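You operate a simulated robot arm through the tools that you are given. There is no shell and no other tool. Be economical: measure what you need, move in short steps, check, and stop when the job is done.

Carry out the task below with a simulated robot arm. There is one attempt and no reset: what you move stays moved.

TASK
Nest the small tub in the medium, add the white bun, lid it.
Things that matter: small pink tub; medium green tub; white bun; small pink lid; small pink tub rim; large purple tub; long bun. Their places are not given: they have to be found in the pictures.

It is judged by the outcome, as a careful person would: the job done as asked, and still so three seconds after it is handed in. It fails if anything else is knocked over, pushed out of place, dropped, spilled or broken.

THE ROBOT
A 7-joint arm with a two-finger parallel gripper, fixed in place. Base frame: the origin is at the foot of the arm, x ahead of it, y to its left, z up; the work surface is at about z = -6. Lengths are in mm, angles in degrees, forces in N, time in s.
With the tool pointing down near the work surface it reaches from about 240 to 620 mm from the base axis. Its first joint turns from -66.0 to 66.0 degrees. Payload 2.6 kg.
Tool frame: the origin (TCP) lies between the finger pads and is the grasp point; the fingertips stand 30 mm ahead of it; z points along the fingers, y is the line along which they close. The gripper opens to 94 mm. The fingers are 28 mm wide and 10 mm thick; the gripper's body (50 by 96 mm) begins 55 mm behind the TCP.
Orientation is that of the tool frame in the base frame, as a unit quaternion [w, x, y, z]. With the fingers straight down and closing along the base's y, the tool's x points along the base's -x, its y along +y and its z along -z.

THE INTERFACE
- The arm moves only by the tool move_arm. Its arguments are lists of equal length, an entry for each row: "jaw": the finger opening in mm, from 0 to 94; "slide": the shift along the tool's x, y, z in units of 200 mm (1.0 is 200 mm), a list of three; "dr": the turn, a rotation vector about the tool's x, y, z in units of 90 degrees (1.0 is 90 degrees), a list of three. In form: {"jaw": [jaw, ...], "slide": [[dx, dy, dz], ...], "dr": [[ax, ay, az], ...]}. A call has 1 to 10 rows; each row is the pose to reach, as a shift and turn from the pose commanded when the call began, along the tool's axes at that moment. A call with a number of a shift or a turn outside -1 to 1 is refused whole. A row lasts 0.2 s, in which the tool goes at most 50 mm and 8.6 degrees; a call with a longer step from one row to the next is refused whole, and so is a gripper value outside its range. A pose out of reach is approached as far as the arm can. The call stops where the force on the tool passes 40 N (or 10 N more than at its start, if that is more) or the arm is blocked; 0.2 s more then pass. The fingers move at their own pace (about 72 mm/s each) and stop on an object; they squeeze with about 41 N. The grip force told is the motor's: it shows also when the fingers shut on nothing. Time passes only in rows, and 0.2 s behind the last, so rows that repeat a pose let the fingers close. It gives the time, the measured TCP pose, the force on the tool (base axes), the opening and the grip force at its end, in the units of the frame above (readings bear some noise).
- Cameras (640 x 400 px; columns grow to the right, rows downward): "scene" is fixed at [54.1, 462.8, 558.3]; the picture's right is [-0.40, -0.92, 0.00], its down [-0.64, 0.28, -0.72] and it looks along [0.66, -0.29, -0.69] (base axes); focal length 214 px, centre (320, 200). "wrist" rides on the gripper at [-37, 0, -58] in the tool frame; the picture's right is [0.00, -1.00, 0.00], its down [0.97, 0.00, -0.24] and it looks along [0.24, 0.00, 0.97] (tool axes); focal length 218 px, centre (320, 200).
- snapshot(camera): a new picture of that camera. No time passes.
- probe_pixels(camera, pixels): for up to 12 pixels [column, row] of the newest picture of that camera ("zoom" is the newest enlarged one), the place [x, y, z] in the base frame of the surface seen there, good to about 2 mm, but the place of the scene camera against the robot may be out by one fixed shift of up to 12 mm in any direction. No time passes.
- inspect(camera, box): a new picture of the part [left, top, right, bottom] of that camera's present view, enlarged. No time passes.
- hand_in(): hands the job in; it is judged then, once.

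Work in short steps. Measure before you move; look again where a grasp or a placing could have gone wrong, and mend it. You have 80 turns and 46 pictures in all, those below and enlarged ones among them. Open the gripper and draw the arm clear of the work before you hand the job in, unless the task says otherwise; then end with one line.

The tools are called after "Emit:" as name(argument=value, ...) on one line, values as JSON. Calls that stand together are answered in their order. move_arm: Moves the arm, as the interface text tells. Its arguments: {"type":"object","properties":{"jaw":{"type":"array","items":{"type":"number"}},"slide":{"type":"array","items":{"type":"array","items":{"type":"number"}}},"dr":{"type":"array","items":{"type":"array","items":{"type":"number"}}}},"required":["jaw","slide","dr"]} The other tools are called the same way: snapshot (camera) takes a picture; probe_pixels (camera, pixels) gives the place of the surface under pixels of a picture; inspect (camera, box) takes an enlarged picture of a part of a camera's view; hand_in () hands the job in.

At the start:

```text
t: 0.0
tool_pos: [228.6, 278.6, 405.1]
tcp_rot: [0.0, 0.0, 1.0, 0.001]
contact_force: [0.3, -0.8, -0.1]
opening: 94.0
gripper_force: 0.1
```

scene: 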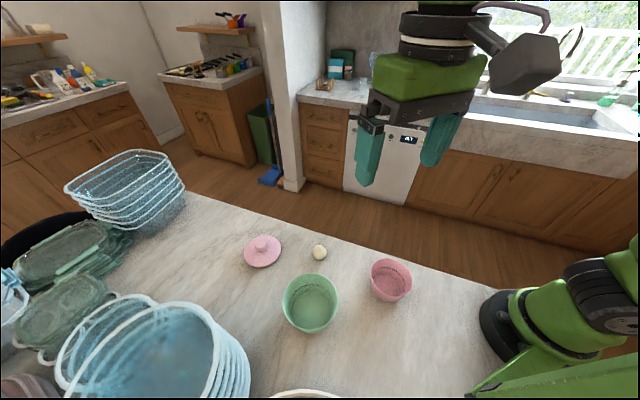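
wrist: 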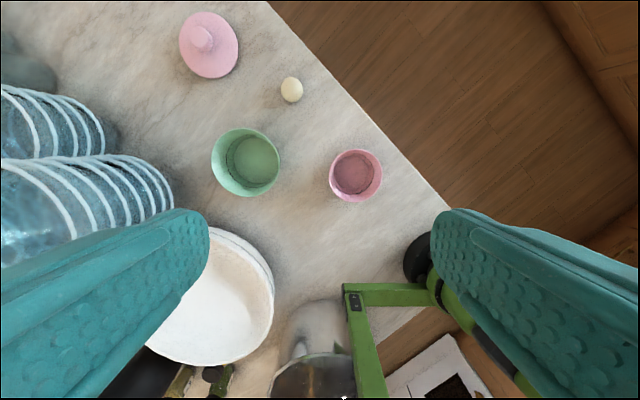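

The pink tub is at scene (390,280), the green tub at (310,303), the bun at (319,252) and the lid at (262,251). I'll enlarge this area to measure it.

Emit:
inspect(camera="scene", box=[220, 210, 440, 348])

Emit:
inspect(camera="wrist", box=[160, 0, 420, 210])

```text
2.90 times, centred on (330, 279) of scene
```

zoom: 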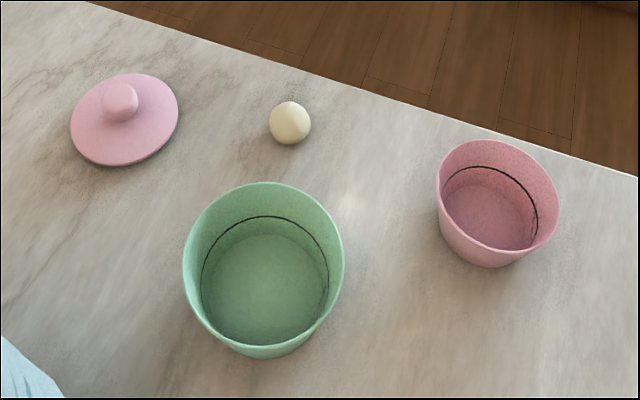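

```text
1.90 times, centred on (290, 105) of wrist
```

zoom: 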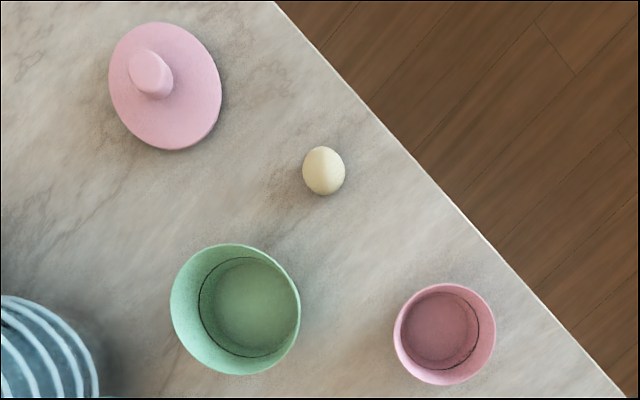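

Now I'll probe rims, floors and knob in the wrist enlargement, which is referenced to the robot.

Emit:
probe_pixels(camera="zoom", pixels=[[396, 332], [494, 332], [443, 286], [443, 382], [437, 330], [172, 310], [298, 310], [235, 246], [238, 372], [250, 305], [323, 170], [151, 73]])

Emit:
probe_pixels(camera="zoom", pixels=[[110, 85], [220, 95], [150, 24], [175, 148], [160, 53], [148, 97], [130, 70], [172, 80], [304, 168], [343, 174], [323, 148], [350, 260]])

```text
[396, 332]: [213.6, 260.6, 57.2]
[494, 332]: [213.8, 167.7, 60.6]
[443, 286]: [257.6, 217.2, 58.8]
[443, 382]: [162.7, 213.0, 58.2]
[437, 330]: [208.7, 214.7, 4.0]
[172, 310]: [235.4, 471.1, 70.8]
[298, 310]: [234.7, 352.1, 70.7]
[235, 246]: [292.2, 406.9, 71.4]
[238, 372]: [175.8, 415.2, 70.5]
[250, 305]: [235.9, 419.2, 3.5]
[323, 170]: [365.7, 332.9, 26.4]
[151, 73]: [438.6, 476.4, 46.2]
```

```text
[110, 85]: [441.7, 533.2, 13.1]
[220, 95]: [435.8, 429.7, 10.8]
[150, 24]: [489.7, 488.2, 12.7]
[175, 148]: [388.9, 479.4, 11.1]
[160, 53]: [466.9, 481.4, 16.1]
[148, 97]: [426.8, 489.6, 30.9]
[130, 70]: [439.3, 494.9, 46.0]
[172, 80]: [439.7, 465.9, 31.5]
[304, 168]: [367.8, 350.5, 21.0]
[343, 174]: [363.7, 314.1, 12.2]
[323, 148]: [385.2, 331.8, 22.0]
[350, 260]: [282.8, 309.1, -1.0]
```

Measured from the probes:

| Item | Centre (x, y) | Top z | Diameter |
|---|---|---|---|
| Pink tub | (211, 214) | 59 | ~95 |
| Green tub | (234, 411) | 71 | ~118 |
| Bun | (365, 332) | 26 | ~36 |
| Lid knob | (440, 481) | 46 | – |

I plan to pinch the pink tub's wall on its -y side. First I'll check the obstacles and move above that rim point.

Emit:
snapshot(camera="wrist")

Emit:
probe_pixels(camera="wrist", pixels=[[240, 234], [272, 280], [220, 300], [170, 190], [110, 140], [150, 170], [310, 350], [358, 290], [415, 255]])

Emit:
move_arm(jaw=[60, 40, 40, 40, 40, 40, 40, 40], slide=[[0.01, -0.08, 0.18], [0.03, -0.16, 0.36], [0.04, -0.24, 0.54], [0.05, -0.32, 0.72], [0.06, -0.4, 0.9], [0.07, -0.48, 1.0], [0.088, -0.548, 1.0], [0.088, -0.548, 1.0]], dr=[[0, 0, 0], [0, 0, 0], [0, 0, 0], [0, 0, 0], [0, 0, 0], [0, 0, 0], [0, 0, 0], [0, 0, 0]])

```text
41 pictures are left
```

wrist: 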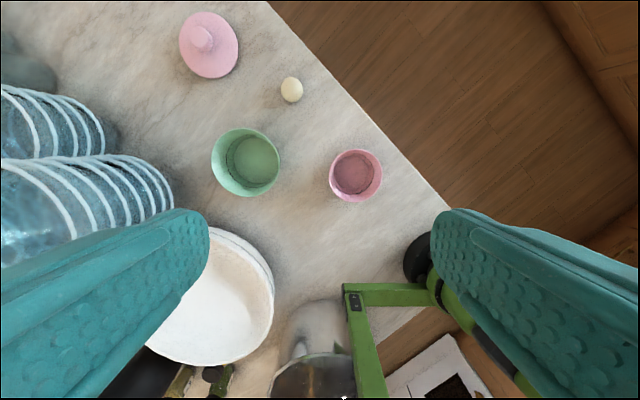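

```text
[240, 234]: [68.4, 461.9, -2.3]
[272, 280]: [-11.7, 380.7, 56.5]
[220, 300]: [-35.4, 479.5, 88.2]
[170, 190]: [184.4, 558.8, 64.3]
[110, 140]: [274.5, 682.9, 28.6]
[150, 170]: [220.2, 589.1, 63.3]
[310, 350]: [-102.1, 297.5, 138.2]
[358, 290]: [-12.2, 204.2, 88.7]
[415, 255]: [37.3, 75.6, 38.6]
```

```text
t: 1.8
tool_pos: [209.7, 170.8, 207.7]
tcp_rot: [0.0, 0.0, 1.0, -0.001]
contact_force: [0.8, 0.4, 0.6]
opening: 39.7
gripper_force: 0.1
```

The arm is above the pinch point and the obstacles are well off. I'll look at the pink rim close up.

Emit:
snapshot(camera="wrist")

```text
40 pictures are left
```

wrist: 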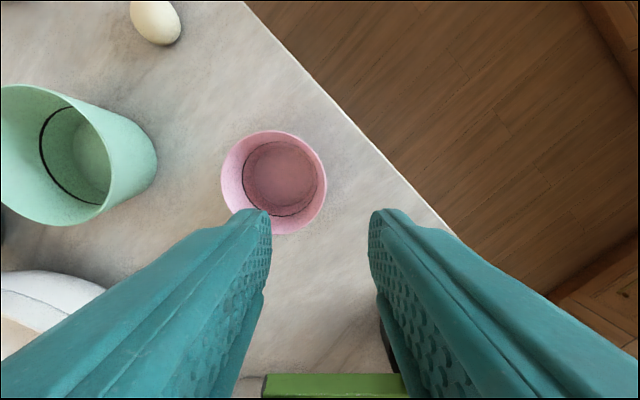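

Emit:
probe_pixels(camera="wrist", pixels=[[223, 178], [325, 178], [273, 132], [290, 233], [285, 175], [322, 190], [312, 150], [276, 142], [316, 178], [1, 88], [155, 155], [45, 220]])

```text
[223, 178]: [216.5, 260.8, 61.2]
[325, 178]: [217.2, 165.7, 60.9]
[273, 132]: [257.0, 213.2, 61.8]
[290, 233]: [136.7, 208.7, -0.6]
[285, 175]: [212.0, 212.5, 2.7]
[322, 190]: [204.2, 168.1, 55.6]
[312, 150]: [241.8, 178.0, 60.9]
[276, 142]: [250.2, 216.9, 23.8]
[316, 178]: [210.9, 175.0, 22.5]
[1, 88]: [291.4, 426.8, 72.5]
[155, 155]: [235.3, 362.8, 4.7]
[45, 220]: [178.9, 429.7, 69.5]
```

The pink rim is at z 61 and its -y wall at y about 167. I'll descend so the tips sit about 14 mm below the rim, without closing yet.

Emit:
move_arm(jaw=[40, 40, 40, 40, 40], slide=[[0, -0.005, 0.2], [0, -0.005, 0.4], [0, -0.005, 0.55], [0, -0.005, 0.645], [0, -0.005, 0.645]], dr=[[0, 0, 0], [0, 0, 0], [0, 0, 0], [0, 0, 0], [0, 0, 0]])

Emit:
snapshot(camera="wrist")

```text
t: 3.0
tool_pos: [210.1, 170.1, 75.5]
tcp_rot: [0.0, 0.0, 1.0, 0.001]
contact_force: [-0.5, 0.2, -0.4]
opening: 40.2
gripper_force: 0.1
```

```text
39 pictures are left
```

wrist: 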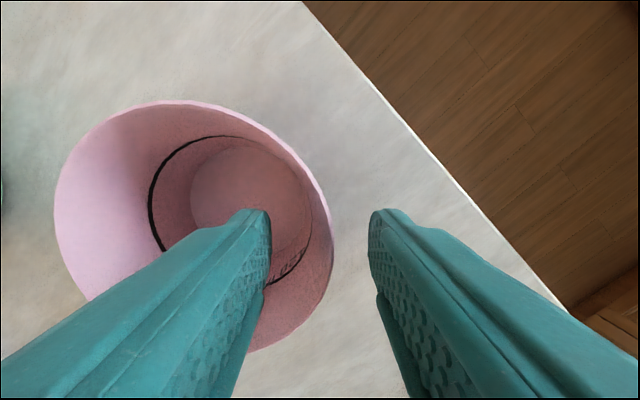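

The wall is between the fingers, so I'll close on it and then lift a little.

Emit:
move_arm(jaw=[20, 8, 0, 0, 0], slide=[[0, -0.01, 0], [0, -0.01, 0], [0, -0.01, 0], [0, -0.01, 0], [0, -0.01, 0]], dr=[[0, 0, 0], [0, 0, 0], [0, 0, 0], [0, 0, 0], [0, 0, 0]])

Emit:
move_arm(jaw=[0, 0, 0, 0, 0], slide=[[0, 0, -0.05], [0, 0, -0.15], [0, 0, -0.3], [0, 0, -0.45], [0, 0, -0.45]], dr=[[0, 0, 0], [0, 0, 0], [0, 0, 0], [0, 0, 0], [0, 0, 0]])

Emit:
snapshot(camera="wrist")

Emit:
snapshot(camera="scene")

```text
t: 4.2
tool_pos: [210.2, 168.2, 76.8]
tcp_rot: [-0.001, 0.001, 1.0, 0.001]
contact_force: [-3.1, -1.4, 8.6]
opening: 8.1
gripper_force: 41.1
```

```text
t: 5.4
tool_pos: [210.0, 166.8, 166.4]
tcp_rot: [0.0, 0.0, 1.0, 0.0]
contact_force: [0.6, 0.4, -0.6]
opening: 5.1
gripper_force: 39.2
```

```text
38 pictures are left
```

wrist: 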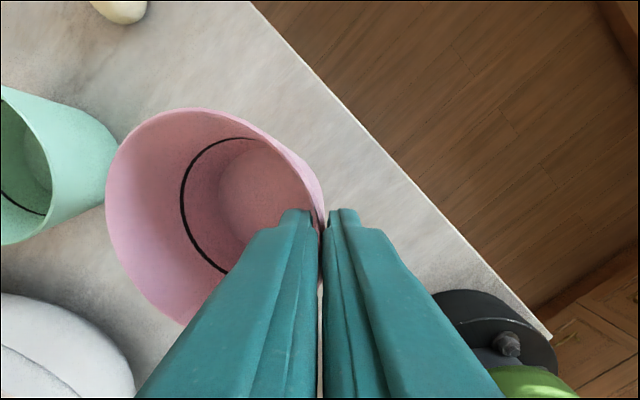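

```text
37 pictures are left
```

scene: 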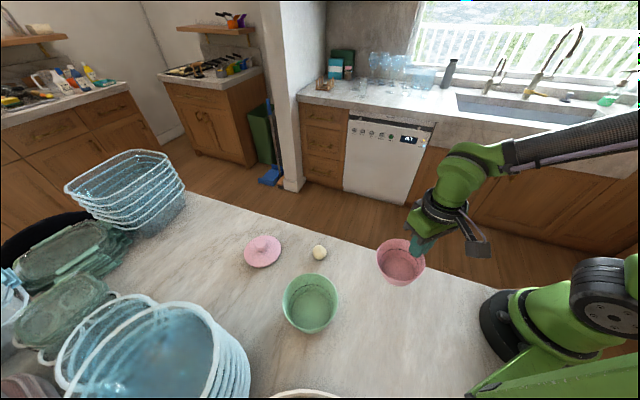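

It is held and lifted. I'll check the tub's tilt by probing its rim.

Emit:
probe_pixels(camera="wrist", pixels=[[107, 205], [125, 270], [120, 165], [190, 109], [180, 110], [250, 120], [290, 150], [318, 180], [322, 200], [180, 323], [250, 190], [210, 230]])

```text
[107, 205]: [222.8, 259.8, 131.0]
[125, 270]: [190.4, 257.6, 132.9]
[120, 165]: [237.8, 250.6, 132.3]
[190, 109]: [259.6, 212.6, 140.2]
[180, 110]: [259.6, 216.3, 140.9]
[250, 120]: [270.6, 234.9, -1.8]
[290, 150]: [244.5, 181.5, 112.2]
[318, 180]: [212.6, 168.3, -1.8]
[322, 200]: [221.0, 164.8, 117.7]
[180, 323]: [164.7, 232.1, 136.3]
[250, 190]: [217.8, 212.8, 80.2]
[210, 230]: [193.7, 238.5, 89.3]
```

The tub tilts about 11° in the grip, with the +y side low. I'll turn the tool by that much to level it while carrying it above the green tub.

Emit:
move_arm(jaw=[0, 0, 0, 0, 0, 0, 0, 0], slide=[[0, 0, -0.12], [-0.02, 0.15, -0.15], [-0.04, 0.35, -0.15], [-0.07, 0.55, -0.15], [-0.09, 0.75, -0.15], [-0.11, 0.9, -0.15], [-0.11, 0.99, -0.15], [-0.11, 0.99, -0.15]], dr=[[-0.06, 0, 0], [-0.122, 0, 0], [-0.122, 0, 0], [-0.122, 0, 0], [-0.122, 0, 0], [-0.122, 0, 0], [-0.122, 0, 0], [-0.122, 0, 0]])

Emit:
snapshot(camera="wrist")

Emit:
inspect(camera="scene", box=[220, 210, 440, 348])

```text
t: 7.2
tool_pos: [232.0, 366.9, 195.6]
tcp_rot: [0.001, 0.001, 0.995, 0.095]
contact_force: [-0.5, -0.2, -1.8]
opening: 5.5
gripper_force: 39.9
```

```text
36 pictures are left
```

wrist: 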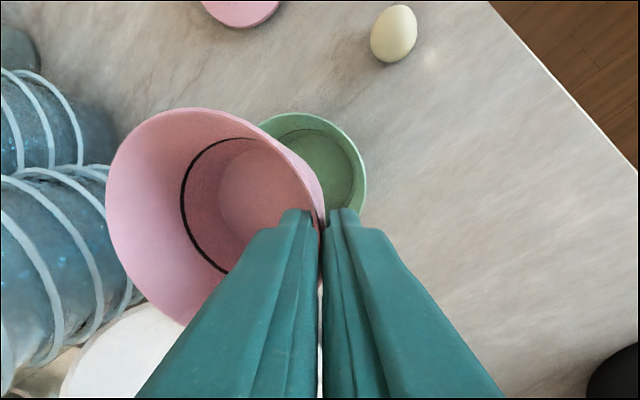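

```text
2.90 times, centred on (330, 279) of scene
```

zoom: 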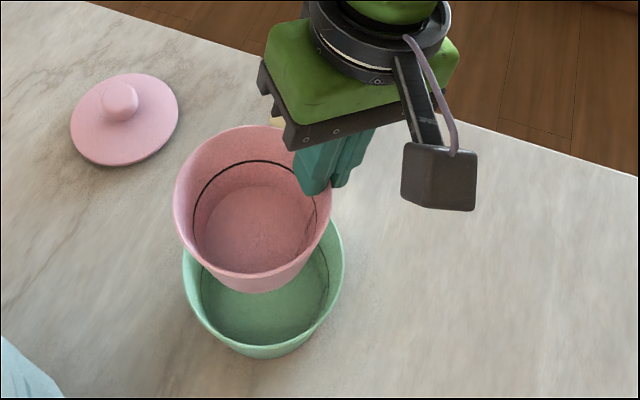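

Emit:
probe_pixels(camera="wrist", pixels=[[108, 205], [126, 270], [121, 165], [190, 110], [180, 111], [291, 152], [322, 200], [180, 322], [250, 190], [366, 185], [345, 135], [300, 114]])

Emit:
probe_pixels(camera="zoom", pixels=[[176, 197], [330, 200], [245, 127], [260, 272], [185, 270], [343, 275], [265, 356], [260, 220]])

```text
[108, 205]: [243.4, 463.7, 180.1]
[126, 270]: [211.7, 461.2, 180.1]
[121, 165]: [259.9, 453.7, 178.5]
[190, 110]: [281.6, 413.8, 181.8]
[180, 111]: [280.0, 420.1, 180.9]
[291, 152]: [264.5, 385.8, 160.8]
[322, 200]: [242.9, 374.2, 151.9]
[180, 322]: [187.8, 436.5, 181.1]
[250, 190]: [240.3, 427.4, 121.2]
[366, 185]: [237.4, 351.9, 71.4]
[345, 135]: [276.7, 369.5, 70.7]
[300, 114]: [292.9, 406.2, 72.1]
```

```text
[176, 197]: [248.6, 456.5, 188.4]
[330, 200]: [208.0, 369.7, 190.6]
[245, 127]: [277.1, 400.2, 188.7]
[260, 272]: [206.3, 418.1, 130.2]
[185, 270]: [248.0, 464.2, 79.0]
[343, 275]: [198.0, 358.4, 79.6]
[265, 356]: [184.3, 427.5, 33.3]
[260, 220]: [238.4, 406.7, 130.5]
```

The pink rim is now level at z 180.5, centred at about (234, 416) over the green tub at (234, 411.5). I'll lower it partway straight down and check.

Emit:
move_arm(jaw=[0, 0, 0, 0, 0, 0], slide=[[0, -0.02, 0.12], [0, -0.04, 0.24], [0, -0.056, 0.33], [0, -0.07, 0.4], [0, -0.077, 0.44], [0, -0.077, 0.44]], dr=[[0, 0, 0], [0, 0, 0], [0, 0, 0], [0, 0, 0], [0, 0, 0], [0, 0, 0]])

Emit:
inspect(camera="scene", box=[240, 230, 400, 330])

Emit:
snapshot(camera="wrist")

```text
t: 8.6
tool_pos: [230.7, 367.3, 108.0]
tcp_rot: [-0.001, 0.0, 0.995, 0.096]
contact_force: [-0.4, 0.4, -0.6]
opening: 5.0
gripper_force: 39.7
```

```text
4.00 times, centred on (320, 280) of scene
```

zoom: 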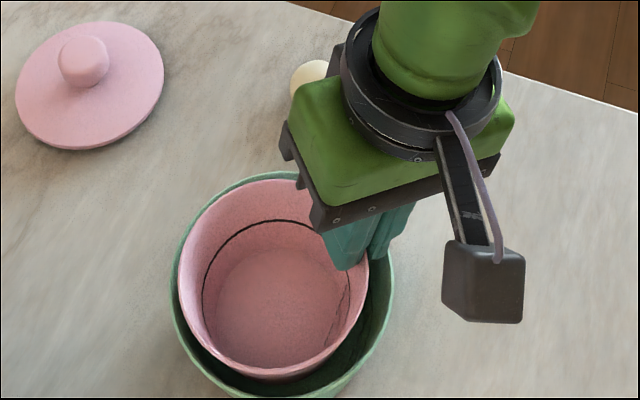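

```text
33 pictures are left
```

wrist: 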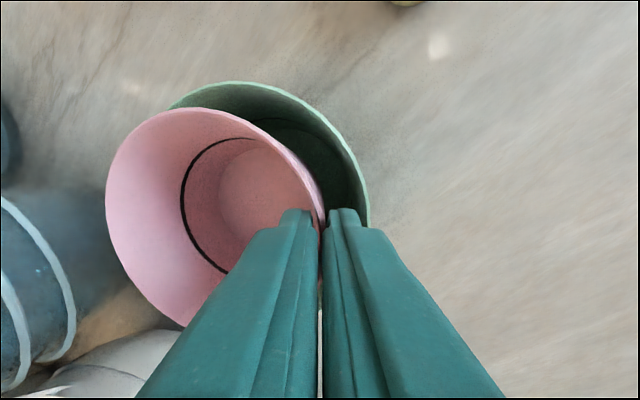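

It is entering cleanly with finger clearance on the -y side. I'll lower it 18 mm more.

Emit:
move_arm(jaw=[0, 0, 0, 0], slide=[[-0.007, -0.004, 0.03], [-0.007, -0.008, 0.06], [-0.007, -0.013, 0.09], [-0.007, -0.013, 0.09]], dr=[[0, 0, 0], [0, 0, 0], [0, 0, 0], [0, 0, 0]])

Emit:
snapshot(camera="wrist")

Emit:
inspect(camera="scene", box=[240, 230, 400, 330])

```text
t: 9.6
tool_pos: [233.1, 368.5, 89.9]
tcp_rot: [0.0, 0.0, 0.995, 0.096]
contact_force: [0.4, -0.4, -0.8]
opening: 5.4
gripper_force: 39.3
```

```text
32 pictures are left
```

wrist: 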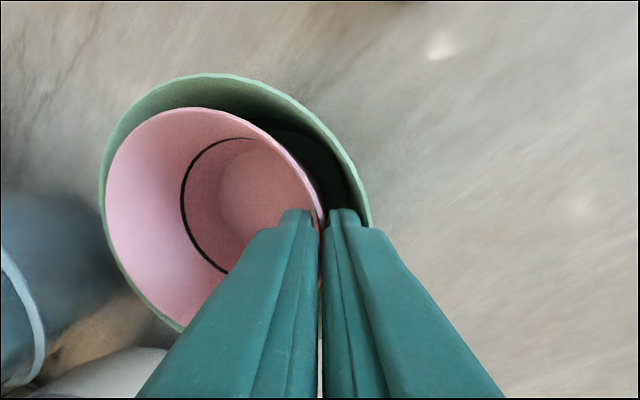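

```text
4.00 times, centred on (320, 280) of scene
```

zoom: 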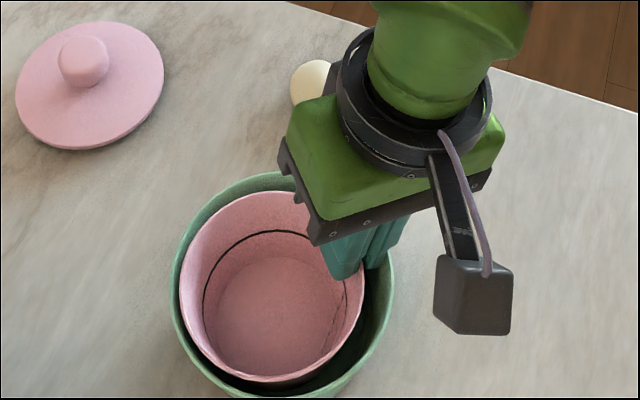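

It is nearly seated with no contact. I'll lower 4 mm more, open slightly, and withdraw along the tool axis.

Emit:
move_arm(jaw=[0, 0, 11, 11, 11, 11], slide=[[0, -0.004, 0.02], [0, -0.004, 0.02], [0, -0.004, 0.02], [0, -0.004, 0.02], [0, -0.004, 0.02], [0, -0.004, 0.02]], dr=[[0, 0, 0], [0, 0, 0], [0, 0, 0], [0, 0, 0], [0, 0, 0], [0, 0, 0]])

Emit:
snapshot(camera="wrist")

```text
t: 11.0
tool_pos: [234.1, 368.1, 86.8]
tcp_rot: [0.0, 0.0, 0.995, 0.096]
contact_force: [0.7, 1.2, 0.2]
opening: 10.5
gripper_force: 0.2
```

```text
30 pictures are left
```

wrist: 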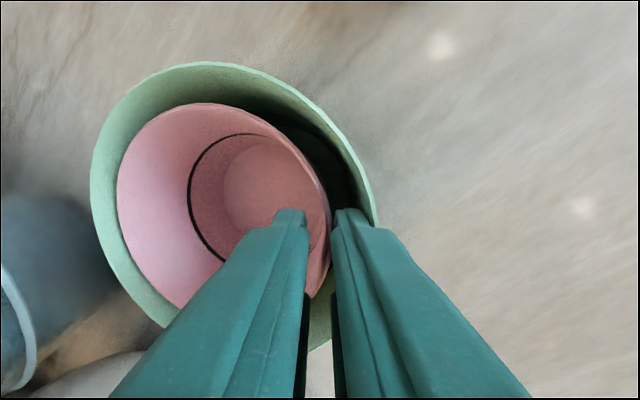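

The tub is released and has dropped into place. I'll withdraw along the tool axis.

Emit:
move_arm(jaw=[11, 11, 11, 11, 11, 11], slide=[[0, 0, -0.06], [0, 0, -0.18], [0, 0, -0.35], [0, 0, -0.55], [0, 0, -0.7], [0, 0, -0.7]], dr=[[0, 0, 0], [0, 0, 0], [0, 0, 0], [0, 0, 0], [0.06, 0, 0], [0.122, 0, 0]])

Emit:
snapshot(camera="wrist")

Emit:
inspect(camera="scene", box=[240, 230, 400, 330])

```text
t: 12.4
tool_pos: [234.8, 342.0, 222.4]
tcp_rot: [0.001, 0.0, 1.0, 0.0]
contact_force: [0.5, 0.3, -0.1]
opening: 11.2
gripper_force: 0.2
```

```text
29 pictures are left
```

wrist: 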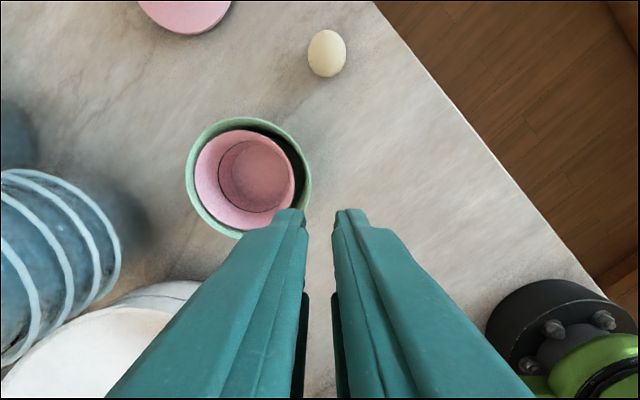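

```text
4.00 times, centred on (320, 280) of scene
```

zoom: 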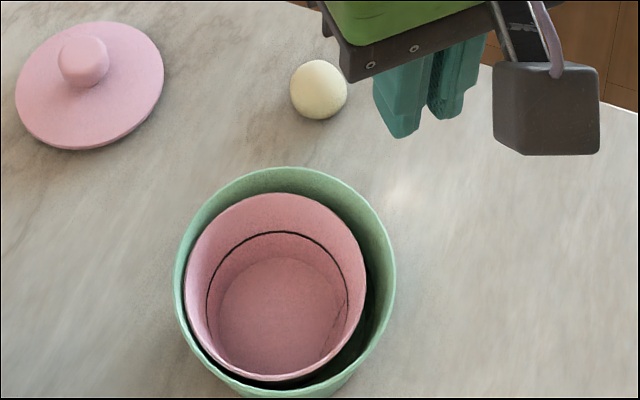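

Emit:
probe_pixels(camera="wrist", pixels=[[196, 178], [293, 178], [240, 132], [250, 228], [250, 175], [188, 175], [310, 185], [245, 119], [327, 53], [310, 52], [345, 55], [327, 32]])

Emit:
probe_pixels(camera="zoom", pixels=[[187, 290], [365, 285], [280, 194], [265, 380], [175, 280], [394, 285], [280, 168], [320, 90], [85, 60]])

```text
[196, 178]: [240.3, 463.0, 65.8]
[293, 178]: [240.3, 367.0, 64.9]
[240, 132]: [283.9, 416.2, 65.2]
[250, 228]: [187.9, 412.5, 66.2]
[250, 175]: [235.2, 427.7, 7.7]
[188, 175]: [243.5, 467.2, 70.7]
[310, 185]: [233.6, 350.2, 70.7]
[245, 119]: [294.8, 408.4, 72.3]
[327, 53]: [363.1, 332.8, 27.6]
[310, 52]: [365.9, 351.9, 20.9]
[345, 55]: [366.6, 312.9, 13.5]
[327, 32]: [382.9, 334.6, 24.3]
```

```text
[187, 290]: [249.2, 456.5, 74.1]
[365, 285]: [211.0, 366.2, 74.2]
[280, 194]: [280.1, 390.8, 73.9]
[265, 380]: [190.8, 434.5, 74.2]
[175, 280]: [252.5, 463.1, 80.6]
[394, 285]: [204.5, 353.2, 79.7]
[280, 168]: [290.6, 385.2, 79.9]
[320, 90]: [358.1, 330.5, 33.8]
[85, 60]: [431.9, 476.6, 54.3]
```

The tubs are nested and level: the pink rim is at z 65.5, centred at (236, 415). Next is the bun at (365, 332), so I'll move above it with the jaw open.

Emit:
move_arm(jaw=[30, 60, 70, 70, 70, 70, 70], slide=[[-0.15, -0.01, 0.05], [-0.3, -0.02, 0.15], [-0.45, -0.03, 0.25], [-0.6, -0.05, 0.35], [-0.6525, -0.05, 0.5], [-0.6525, -0.05, 0.6], [-0.6525, -0.05, 0.6]], dr=[[0, 0, 0], [0, 0, 0], [0, 0, 0], [0, 0, 0], [0, 0, 0], [0, 0, 0], [0, 0, 0]])

Emit:
snapshot(camera="wrist")

```text
t: 14.0
tool_pos: [364.2, 330.9, 102.5]
tcp_rot: [0.0, 0.0, 1.0, 0.0]
contact_force: [1.0, 0.5, 0.1]
opening: 70.2
gripper_force: 0.1
```

```text
27 pictures are left
```

wrist: 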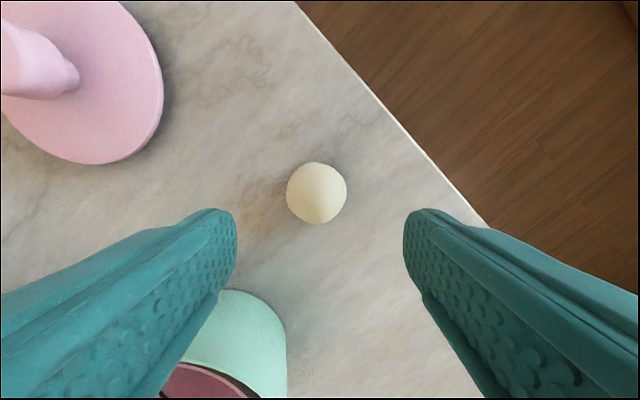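

Emit:
probe_pixels(camera="wrist", pixels=[[288, 193], [345, 193], [316, 165], [316, 220], [317, 192], [380, 230]])

Emit:
move_arm(jaw=[70, 70, 70, 70], slide=[[0, 0, 0.12], [0, 0, 0.24], [0, 0, 0.35], [0, 0, 0.35]], dr=[[0, 0, 0], [0, 0, 0], [0, 0, 0], [0, 0, 0]])

Emit:
snapshot(camera="wrist")

```text
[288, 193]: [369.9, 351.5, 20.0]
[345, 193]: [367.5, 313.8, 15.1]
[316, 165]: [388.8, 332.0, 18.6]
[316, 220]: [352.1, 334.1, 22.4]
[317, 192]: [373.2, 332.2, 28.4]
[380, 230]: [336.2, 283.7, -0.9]
```

```text
t: 15.0
tool_pos: [363.8, 331.6, 31.2]
tcp_rot: [0.0, -0.001, 1.0, 0.0]
contact_force: [0.7, 0.6, -0.4]
opening: 70.2
gripper_force: 0.1
```

```text
26 pictures are left
```

wrist: 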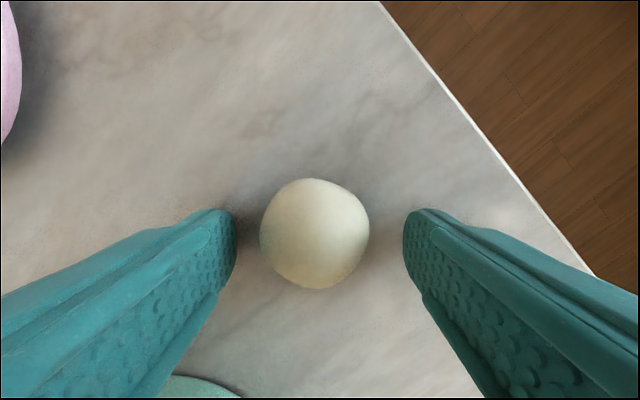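

The bun's centre is about x 369, so I'll shift 4 mm forward, close, and lift.

Emit:
move_arm(jaw=[70, 50, 30, 25, 25, 25], slide=[[-0.02, 0.004, 0], [-0.02, 0.004, 0], [-0.02, 0.004, 0], [-0.02, 0.004, 0], [-0.02, 0.004, 0], [-0.02, 0.004, 0]], dr=[[0, 0, 0], [0, 0, 0], [0, 0, 0], [0, 0, 0], [0, 0, 0], [0, 0, 0]])

Emit:
move_arm(jaw=[25, 25, 25, 25, 25, 25], slide=[[0, 0, -0.06], [0, 0, -0.2], [0, 0, -0.4], [0, 0, -0.6], [0, 0, -0.72], [0, 0, -0.72]], dr=[[0, 0, 0], [0, 0, 0], [0, 0, 0], [0, 0, 0], [0, 0, 0], [0, 0, 0]])

Emit:
snapshot(camera="wrist")

```text
t: 16.4
tool_pos: [368.0, 332.3, 32.6]
tcp_rot: [0.001, 0.0, 1.0, 0.0]
contact_force: [-0.7, -0.4, -0.1]
opening: 37.9
gripper_force: 41.6
```

```text
t: 17.8
tool_pos: [370.0, 332.9, 178.0]
tcp_rot: [0.0, 0.001, 1.0, 0.0]
contact_force: [0.0, -0.4, 0.0]
opening: 37.2
gripper_force: 40.6
```

```text
25 pictures are left
```

wrist: 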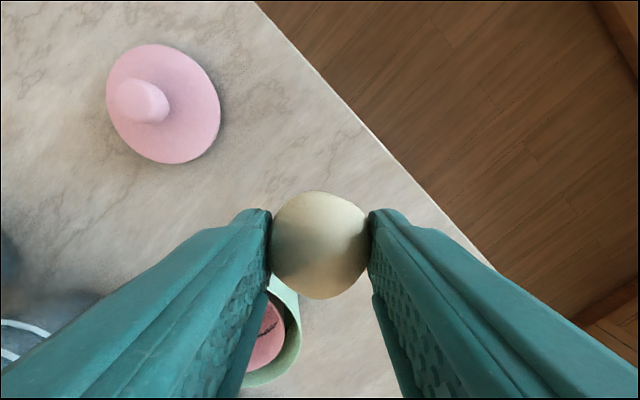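

The bun is held. I'll carry it over the nested tubs at (236, 415).

Emit:
move_arm(jaw=[25, 25, 25, 25, 25, 25], slide=[[0.16, 0.1, 0], [0.32, 0.2, 0], [0.48, 0.3, 0], [0.6, 0.37, 0], [0.67, 0.41, 0], [0.67, 0.41, 0]], dr=[[0, 0, 0], [0, 0, 0], [0, 0, 0], [0, 0, 0], [0, 0, 0], [0, 0, 0]])

Emit:
move_arm(jaw=[25, 25, 25, 25, 25, 25], slide=[[0, 0, 0.15], [0, 0, 0.3], [0, 0, 0.45], [0, 0, 0.58], [0, 0, 0.67], [0, 0, 0.67]], dr=[[0, 0, 0], [0, 0, 0], [0, 0, 0], [0, 0, 0], [0, 0, 0], [0, 0, 0]])

Emit:
snapshot(camera="wrist")

```text
t: 19.2
tool_pos: [234.2, 414.8, 176.1]
tcp_rot: [0.0, 0.001, 1.0, 0.0]
contact_force: [-0.9, 0.4, -0.7]
opening: 37.5
gripper_force: 41.0
```

```text
t: 20.6
tool_pos: [236.3, 413.4, 42.3]
tcp_rot: [0.001, 0.0, 1.0, 0.0]
contact_force: [-0.4, -0.4, -1.0]
opening: 37.2
gripper_force: 40.9
```

```text
24 pictures are left
```

wrist: 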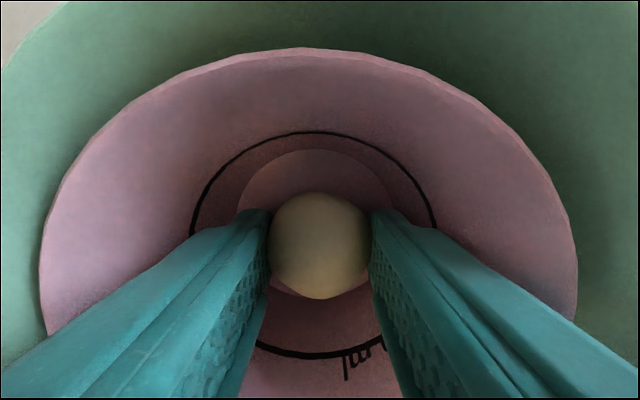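

The bun is just above the tub floor. I'll release it gently and lift out.

Emit:
move_arm(jaw=[42, 46, 48, 48], slide=[[0, 0, 0], [0, 0, 0], [0, 0, 0], [0, 0, 0]], dr=[[0, 0, 0], [0, 0, 0], [0, 0, 0], [0, 0, 0]])

Emit:
move_arm(jaw=[48, 48, 48, 48, 48, 48], slide=[[0, 0, -0.1], [0, 0, -0.25], [0, 0, -0.45], [0, 0, -0.65], [0, 0, -0.8], [0, 0, -0.8]], dr=[[0, 0, 0], [0, 0, 0], [0, 0, 0], [0, 0, 0], [0, 0, 0], [0, 0, 0]])

Emit:
snapshot(camera="wrist")

```text
t: 21.6
tool_pos: [237.6, 414.1, 43.2]
tcp_rot: [0.0, 0.001, 1.0, -0.001]
contact_force: [0.1, -0.3, 1.0]
opening: 46.9
gripper_force: 0.0
```

```text
t: 23.0
tool_pos: [234.6, 416.1, 203.0]
tcp_rot: [0.0, 0.0, 1.0, 0.0]
contact_force: [0.3, 0.7, 0.0]
opening: 48.1
gripper_force: 0.1
```

```text
23 pictures are left
```

wrist: 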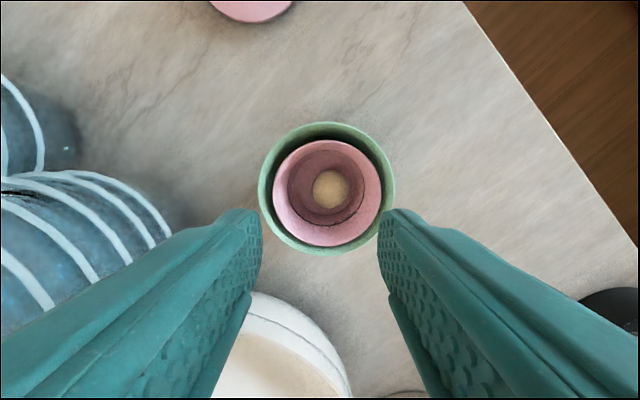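

The bun is in the pink tub. Now I'll move toward the lid at (440, 481), staying high to see whether it is reachable.

Emit:
move_arm(jaw=[60, 60, 60, 60, 60, 60, 60, 60], slide=[[-0.18, 0.06, 0], [-0.36, 0.12, 0], [-0.54, 0.18, 0], [-0.7, 0.23, 0.05], [-0.82, 0.27, 0.12], [-0.94, 0.31, 0.2], [-1.0, 0.325, 0.3], [-1.0, 0.325, 0.3]], dr=[[0, 0, 0], [0, 0, 0], [0, 0, 0], [0, 0, 0], [0, 0, 0], [0, 0, 0], [0, 0, 0], [0, 0, 0]])

Emit:
snapshot(camera="wrist")

```text
t: 24.8
tool_pos: [394.0, 462.7, 149.5]
tcp_rot: [0.0, 0.0, 1.0, 0.001]
contact_force: [-0.3, 0.6, -0.1]
opening: 60.1
gripper_force: 0.0
out of reach, approached as far as the arm can: row 5, 6, 7, 8
```

```text
22 pictures are left
```

wrist: 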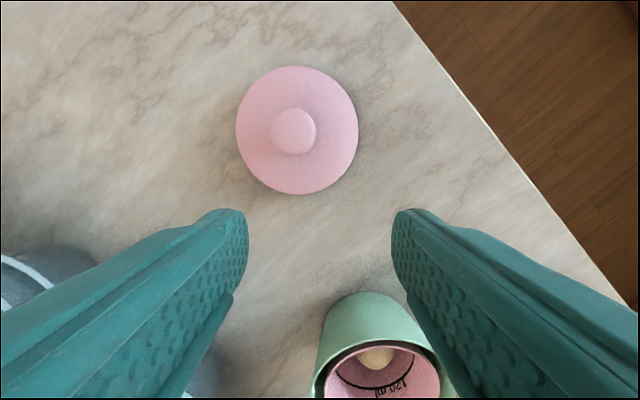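

Fingers-down reach ends at about 608 mm and the knob is at about 651 mm, so I'll grasp it with the tool tilted outward. First I'll measure the lid again, draw back a little, and yaw the tool to face radially (47.6°).

Emit:
probe_pixels(camera="wrist", pixels=[[237, 130], [357, 130], [296, 67], [300, 192], [293, 130], [270, 130], [316, 130], [293, 108], [293, 154], [330, 150], [258, 150], [400, 100]])

Emit:
move_arm(jaw=[60, 60, 60, 60, 60, 60, 60], slide=[[0.1, -0.05, 0], [0.2, -0.1, 0], [0.3, -0.15, 0], [0.3, -0.15, 0], [0.3, -0.15, 0], [0.3, -0.15, 0], [0.3, -0.15, 0]], dr=[[0, 0, -0.09], [0, 0, -0.18], [0, 0, -0.27], [0, 0, -0.36], [0, 0, -0.45], [0, 0, -0.529], [0, 0, -0.529]])

```text
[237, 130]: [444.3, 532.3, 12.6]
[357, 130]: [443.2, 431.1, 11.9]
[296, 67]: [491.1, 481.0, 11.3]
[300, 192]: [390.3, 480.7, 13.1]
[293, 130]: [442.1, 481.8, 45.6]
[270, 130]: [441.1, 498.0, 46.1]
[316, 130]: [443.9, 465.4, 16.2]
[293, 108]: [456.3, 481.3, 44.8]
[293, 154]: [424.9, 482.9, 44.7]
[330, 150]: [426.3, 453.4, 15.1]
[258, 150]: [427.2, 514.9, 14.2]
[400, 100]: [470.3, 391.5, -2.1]
```

```text
t: 26.4
tool_pos: [372.3, 473.6, 162.8]
tcp_rot: [-0.001, -0.404, 0.915, -0.001]
contact_force: [-0.2, 0.3, 0.0]
opening: 60.0
gripper_force: 0.1
out of reach, approached as far as the arm can: row 1, 2, 3, 4, 5, 6, 7
```

The knob is at (441, 481.7) with its top at z 46. I'll pull back radially to get inside the workspace and verify the pose tracks.

Emit:
move_arm(jaw=[60, 60, 60, 60], slide=[[0.2, 0, 0], [0.4, 0, 0], [0.4, 0, 0], [0.4, 0, 0]], dr=[[0, 0, 0], [0, 0, 0], [0, 0, 0], [0, 0, 0]])

```text
t: 27.4
tool_pos: [365.4, 475.4, 177.0]
tcp_rot: [0.0, -0.404, 0.915, 0.0]
contact_force: [0.7, 0.4, 1.4]
opening: 60.2
gripper_force: 0.2
out of reach, approached as far as the arm can: row 1, 2, 3, 4
```

The arm isn't following the retreat, so I'll look at its posture.

Emit:
snapshot(camera="scene")

```text
21 pictures are left
```

scene: 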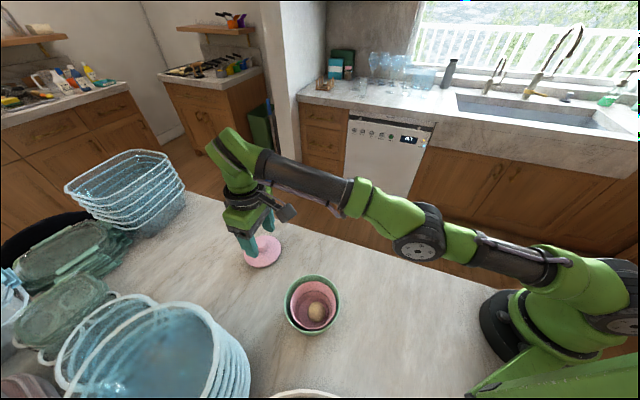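

The arm is nearly straight with its elbow off to the side. I'll turn the yaw back part of the way and raise the tool so the elbow can bend again.

Emit:
move_arm(jaw=[60, 60, 60, 60, 60, 60, 60], slide=[[0, 0, -0.1], [0, 0, -0.2], [0, 0, -0.3], [0, 0, -0.3], [0, 0, -0.3], [0, 0, -0.3], [0, 0, -0.3]], dr=[[0, 0, 0.09], [0, 0, 0.18], [0, 0, 0.27], [0, 0, 0.36], [0, 0, 0.45], [0, 0, 0.529], [0, 0, 0.529]])

```text
t: 29.0
tool_pos: [340.1, 478.8, 223.1]
tcp_rot: [0.0, 0.001, 1.0, -0.001]
contact_force: [-0.7, 0.9, 0.3]
opening: 60.1
gripper_force: 0.0
out of reach, approached as far as the arm can: row 1, 2, 3, 4, 5, 6, 7
```

Emit:
move_arm(jaw=[60, 60, 60, 60, 60], slide=[[0, -0.2, 0], [0, -0.4, 0], [0, -0.6, 0], [0, -0.6, 0], [0, -0.6, 0]], dr=[[0, 0, 0], [0, 0, 0], [0, 0, 0], [0, 0, 0], [0, 0, 0]])

```text
t: 30.2
tool_pos: [339.0, 357.3, 223.4]
tcp_rot: [-0.001, 0.0, 1.0, 0.0]
contact_force: [-0.1, 0.5, 0.0]
opening: 59.8
gripper_force: 0.1
```

It tracks again, at radius 492 mm. I'll yaw radially here first.

Emit:
move_arm(jaw=[60, 60, 60, 60, 60, 60, 60], slide=[[0.05, 0, 0], [0.1, 0, 0], [0.1, 0, 0], [0.1, 0, 0], [0.1, 0, 0], [0.1, 0, 0], [0.1, 0, 0]], dr=[[0, 0, -0.09], [0, 0, -0.18], [0, 0, -0.27], [0, 0, -0.36], [0, 0, -0.45], [0, 0, -0.529], [0, 0, -0.529]])

```text
t: 31.8
tool_pos: [321.1, 358.0, 223.6]
tcp_rot: [0.0, -0.404, 0.915, 0.0]
contact_force: [-0.5, -0.7, -0.6]
opening: 59.8
gripper_force: 0.1
```

Now I'll tilt the fingers outward by 30°.

Emit:
move_arm(jaw=[60, 60, 60, 60, 60], slide=[[0, 0, 0], [0, 0, 0], [0, 0, 0], [0, 0, 0], [0, 0, 0]], dr=[[0, -0.09, 0], [0, -0.18, 0], [0, -0.27, 0], [0, -0.333, 0], [0, -0.333, 0]])

```text
t: 33.0
tool_pos: [321.0, 358.0, 222.6]
tcp_rot: [0.237, -0.39, 0.884, 0.105]
contact_force: [0.1, 0.1, 0.5]
opening: 60.2
gripper_force: 0.1
```

The tilt is correct. The final TCP target for the knob is about (434, 474, 51), so I'll go to a standoff 90 mm back along the tool axis.

Emit:
move_arm(jaw=[60, 60, 60, 60, 60, 60], slide=[[-0.06, -0.006, 0.16], [-0.12, -0.012, 0.32], [-0.18, -0.018, 0.48], [-0.24, -0.024, 0.6], [-0.2715, -0.027, 0.6975], [-0.2715, -0.027, 0.6975]], dr=[[0, 0, 0], [0, 0, 0], [0, 0, 0], [0, 0, 0], [0, 0, 0], [0, 0, 0]])

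Emit:
snapshot(camera="wrist")

```text
t: 34.4
tool_pos: [403.5, 440.8, 129.1]
tcp_rot: [0.237, -0.389, 0.884, 0.105]
contact_force: [-1.1, -0.9, -0.2]
opening: 59.9
gripper_force: 0.0
```

```text
20 pictures are left
```

wrist: 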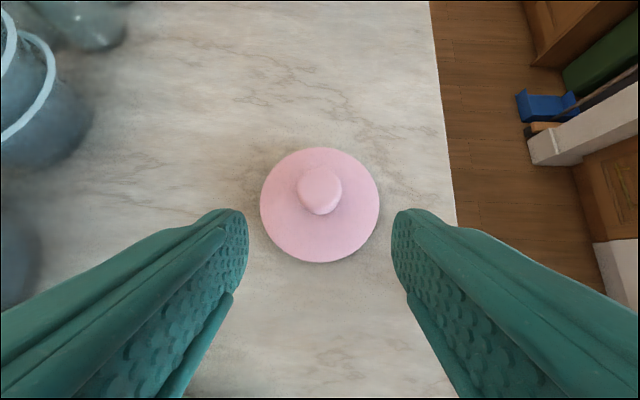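

The knob is centred between the fingers at (320, 190). I'll advance 60 mm along the tool axis.

Emit:
move_arm(jaw=[60, 60, 60, 60], slide=[[0, 0, 0.12], [0, 0, 0.22], [0, 0, 0.3], [0, 0, 0.3]], dr=[[0, 0, 0], [0, 0, 0], [0, 0, 0], [0, 0, 0]])

Emit:
snapshot(camera="wrist")

```text
t: 35.4
tool_pos: [423.5, 465.0, 77.5]
tcp_rot: [0.237, -0.389, 0.884, 0.104]
contact_force: [-0.2, -0.1, -0.6]
opening: 59.9
gripper_force: 0.0
```

```text
19 pictures are left
```

wrist: 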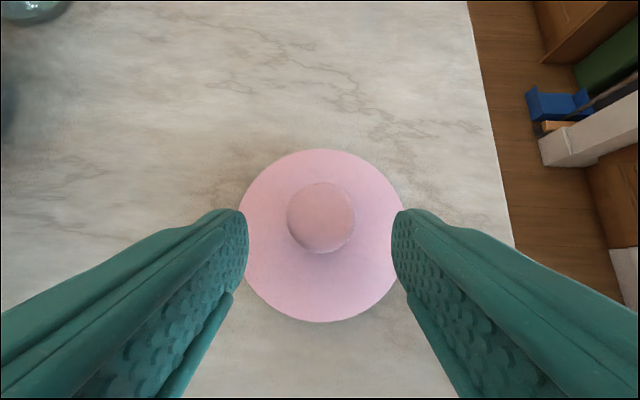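

Still in reach and centred. I'll advance another 28 mm to the grasp.

Emit:
move_arm(jaw=[60, 60, 60, 60], slide=[[0, 0, 0.05], [0, 0, 0.1], [0, 0, 0.14], [0, 0, 0.14]], dr=[[0, 0, 0], [0, 0, 0], [0, 0, 0], [0, 0, 0]])

Emit:
snapshot(camera="wrist")

```text
t: 36.4
tool_pos: [433.3, 475.1, 53.0]
tcp_rot: [0.236, -0.39, 0.884, 0.104]
contact_force: [-0.1, -0.1, -0.1]
opening: 59.7
gripper_force: 0.0
```

```text
18 pictures are left
```

wrist: 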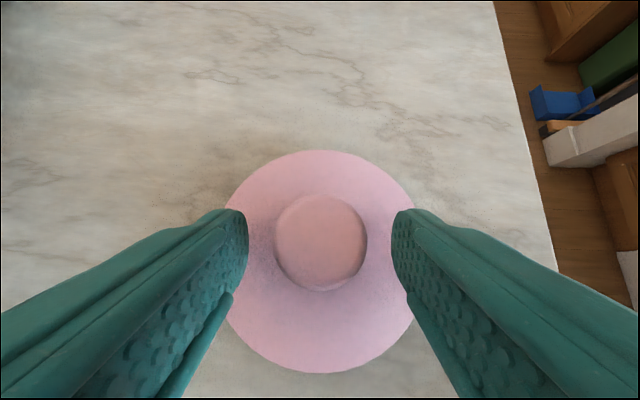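

The knob sits between the pads. I'll close, then lift 30 mm straight up.

Emit:
move_arm(jaw=[40, 25, 20, 20, 20], slide=[[0, 0, 0], [0, 0, 0], [0, 0, 0], [0, 0, 0], [0, 0, 0]], dr=[[0, 0, 0], [0, 0, 0], [0, 0, 0], [0, 0, 0], [0, 0, 0]])

Emit:
move_arm(jaw=[20, 20, 20, 20], slide=[[-0.025, 0, -0.043], [-0.05, 0, -0.086], [-0.075, 0, -0.13], [-0.075, 0, -0.13]], dr=[[0, 0, 0], [0, 0, 0], [0, 0, 0], [0, 0, 0]])

Emit:
snapshot(camera="wrist")

```text
t: 37.6
tool_pos: [434.0, 474.1, 52.8]
tcp_rot: [0.237, -0.39, 0.884, 0.104]
contact_force: [-0.1, 0.1, 0.5]
opening: 32.5
gripper_force: 40.6
```

```text
t: 38.6
tool_pos: [434.6, 473.6, 83.4]
tcp_rot: [0.237, -0.39, 0.884, 0.105]
contact_force: [-0.1, -0.2, -0.4]
opening: 32.5
gripper_force: 40.9
```

```text
17 pictures are left
```

wrist: 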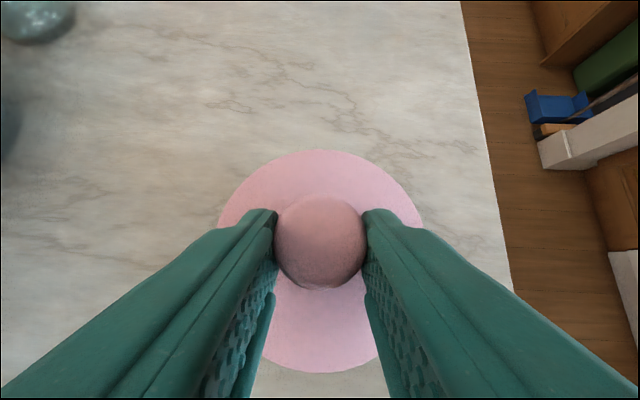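

The lid is held and appears level. I'll raise it and bring it inward.

Emit:
move_arm(jaw=[20, 20, 20, 20, 20, 20], slide=[[0.03, 0.004, -0.12], [0.06, 0.008, -0.25], [0.09, 0.012, -0.38], [0.12, 0.016, -0.5], [0.142, 0.02, -0.602], [0.142, 0.02, -0.602]], dr=[[0, 0, 0], [0, 0, 0], [0, 0, 0], [0, 0, 0], [0, 0, 0], [0, 0, 0]])

Emit:
inspect(camera="scene", box=[200, 180, 420, 318])

```text
t: 40.0
tool_pos: [374.1, 413.1, 172.4]
tcp_rot: [0.237, -0.391, 0.884, 0.104]
contact_force: [0.1, -0.5, -1.1]
opening: 32.4
gripper_force: 40.7
```

```text
2.90 times, centred on (310, 249) of scene
```

zoom: 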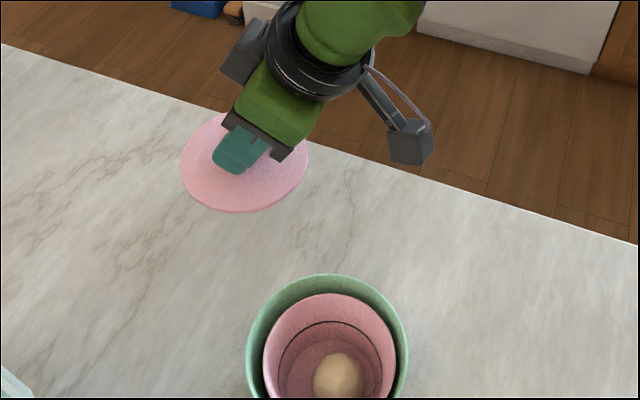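

Now I'll move horizontally over the tubs, with the TCP going to about (228, 406, 173).

Emit:
move_arm(jaw=[20, 20, 20, 20, 20, 20], slide=[[0.1, 0.12, -0.06], [0.2, 0.24, -0.12], [0.3, 0.36, -0.18], [0.4, 0.46, -0.23], [0.453, 0.516, -0.261], [0.453, 0.516, -0.261]], dr=[[0, 0, 0], [0, 0, 0], [0, 0, 0], [0, 0, 0], [0, 0, 0], [0, 0, 0]])

Emit:
inspect(camera="scene", box=[220, 200, 420, 325])

Emit:
snapshot(camera="wrist")

```text
t: 41.4
tool_pos: [224.1, 406.0, 174.2]
tcp_rot: [0.237, -0.39, 0.884, 0.104]
contact_force: [-0.6, 0.1, -1.2]
opening: 32.5
gripper_force: 40.9
```

```text
3.20 times, centred on (320, 262) of scene
```

zoom: 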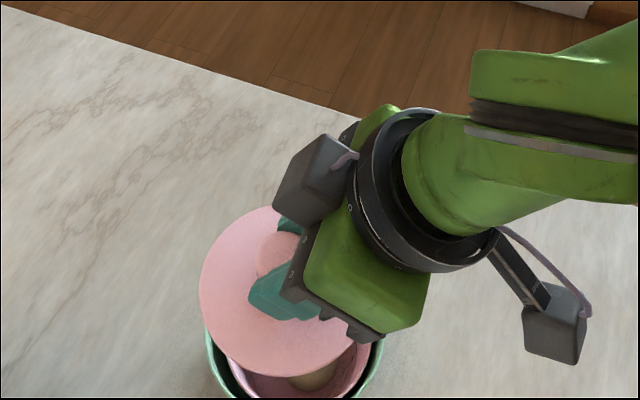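

```text
14 pictures are left
```

wrist: 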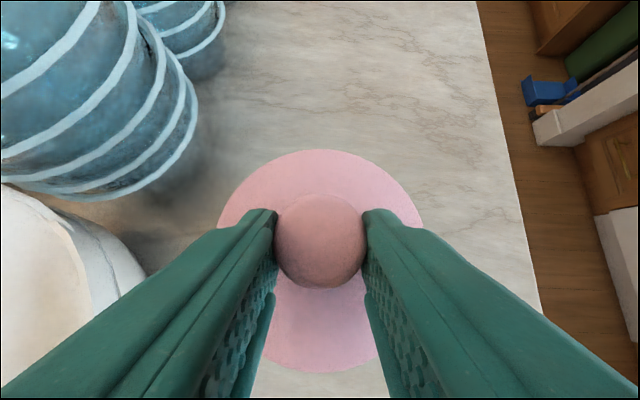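

I'll measure the lid's level and centre.

Emit:
probe_pixels(camera="wrist", pixels=[[220, 218], [421, 218], [320, 152], [320, 369], [260, 168], [380, 168], [265, 358], [375, 358], [300, 320], [235, 190]])

Emit:
probe_pixels(camera="zoom", pixels=[[202, 285], [245, 212], [225, 225], [215, 335], [280, 373], [350, 355], [230, 280], [382, 345], [207, 340], [370, 345]])

```text
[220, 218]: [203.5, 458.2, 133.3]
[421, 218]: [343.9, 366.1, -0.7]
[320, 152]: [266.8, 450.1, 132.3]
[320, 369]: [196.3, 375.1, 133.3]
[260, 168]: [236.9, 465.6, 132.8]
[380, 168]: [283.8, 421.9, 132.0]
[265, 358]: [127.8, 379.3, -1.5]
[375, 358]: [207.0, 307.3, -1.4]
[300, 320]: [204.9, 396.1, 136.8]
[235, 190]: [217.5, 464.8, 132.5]
```

```text
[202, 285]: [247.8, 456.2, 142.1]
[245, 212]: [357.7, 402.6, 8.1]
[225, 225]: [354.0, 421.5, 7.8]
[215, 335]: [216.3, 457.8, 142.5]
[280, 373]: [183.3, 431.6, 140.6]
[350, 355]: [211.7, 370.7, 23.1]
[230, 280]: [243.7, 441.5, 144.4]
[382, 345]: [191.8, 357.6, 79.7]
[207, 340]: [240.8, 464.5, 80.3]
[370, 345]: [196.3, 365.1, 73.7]
```

The lid is level with its centre at (231.5, 412.6). I'll shift to about (235.8, 414.5) and lower 45 mm.

Emit:
move_arm(jaw=[20, 20, 20, 20, 20], slide=[[0.03, -0.003, 0.06], [0.06, -0.006, 0.12], [0.08, -0.008, 0.17], [0.094, -0.0095, 0.2055], [0.094, -0.0095, 0.2055]], dr=[[0, 0, 0], [0, 0, 0], [0, 0, 0], [0, 0, 0], [0, 0, 0]])

Emit:
snapshot(camera="wrist")

Emit:
inspect(camera="scene", box=[260, 240, 360, 340])

```text
t: 42.6
tool_pos: [229.9, 408.2, 126.9]
tcp_rot: [0.236, -0.39, 0.884, 0.104]
contact_force: [0.1, -0.2, -0.4]
opening: 32.6
gripper_force: 41.1
```

```text
13 pictures are left
```

wrist: 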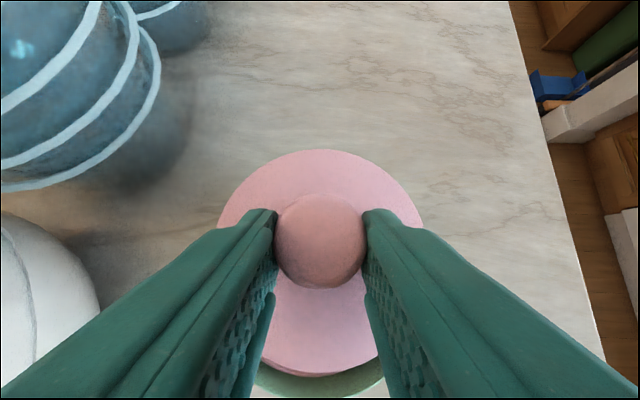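

```text
4.00 times, centred on (310, 290) of scene
```

zoom: 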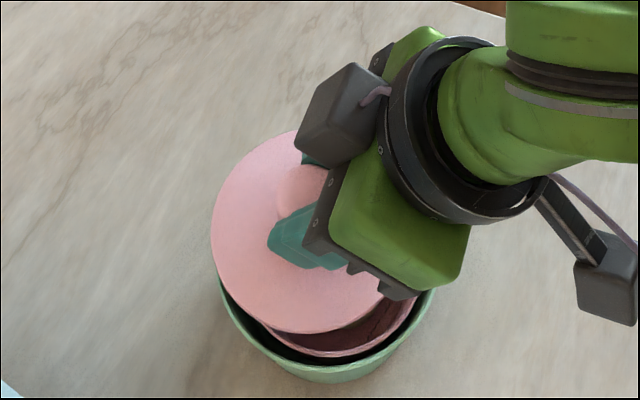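

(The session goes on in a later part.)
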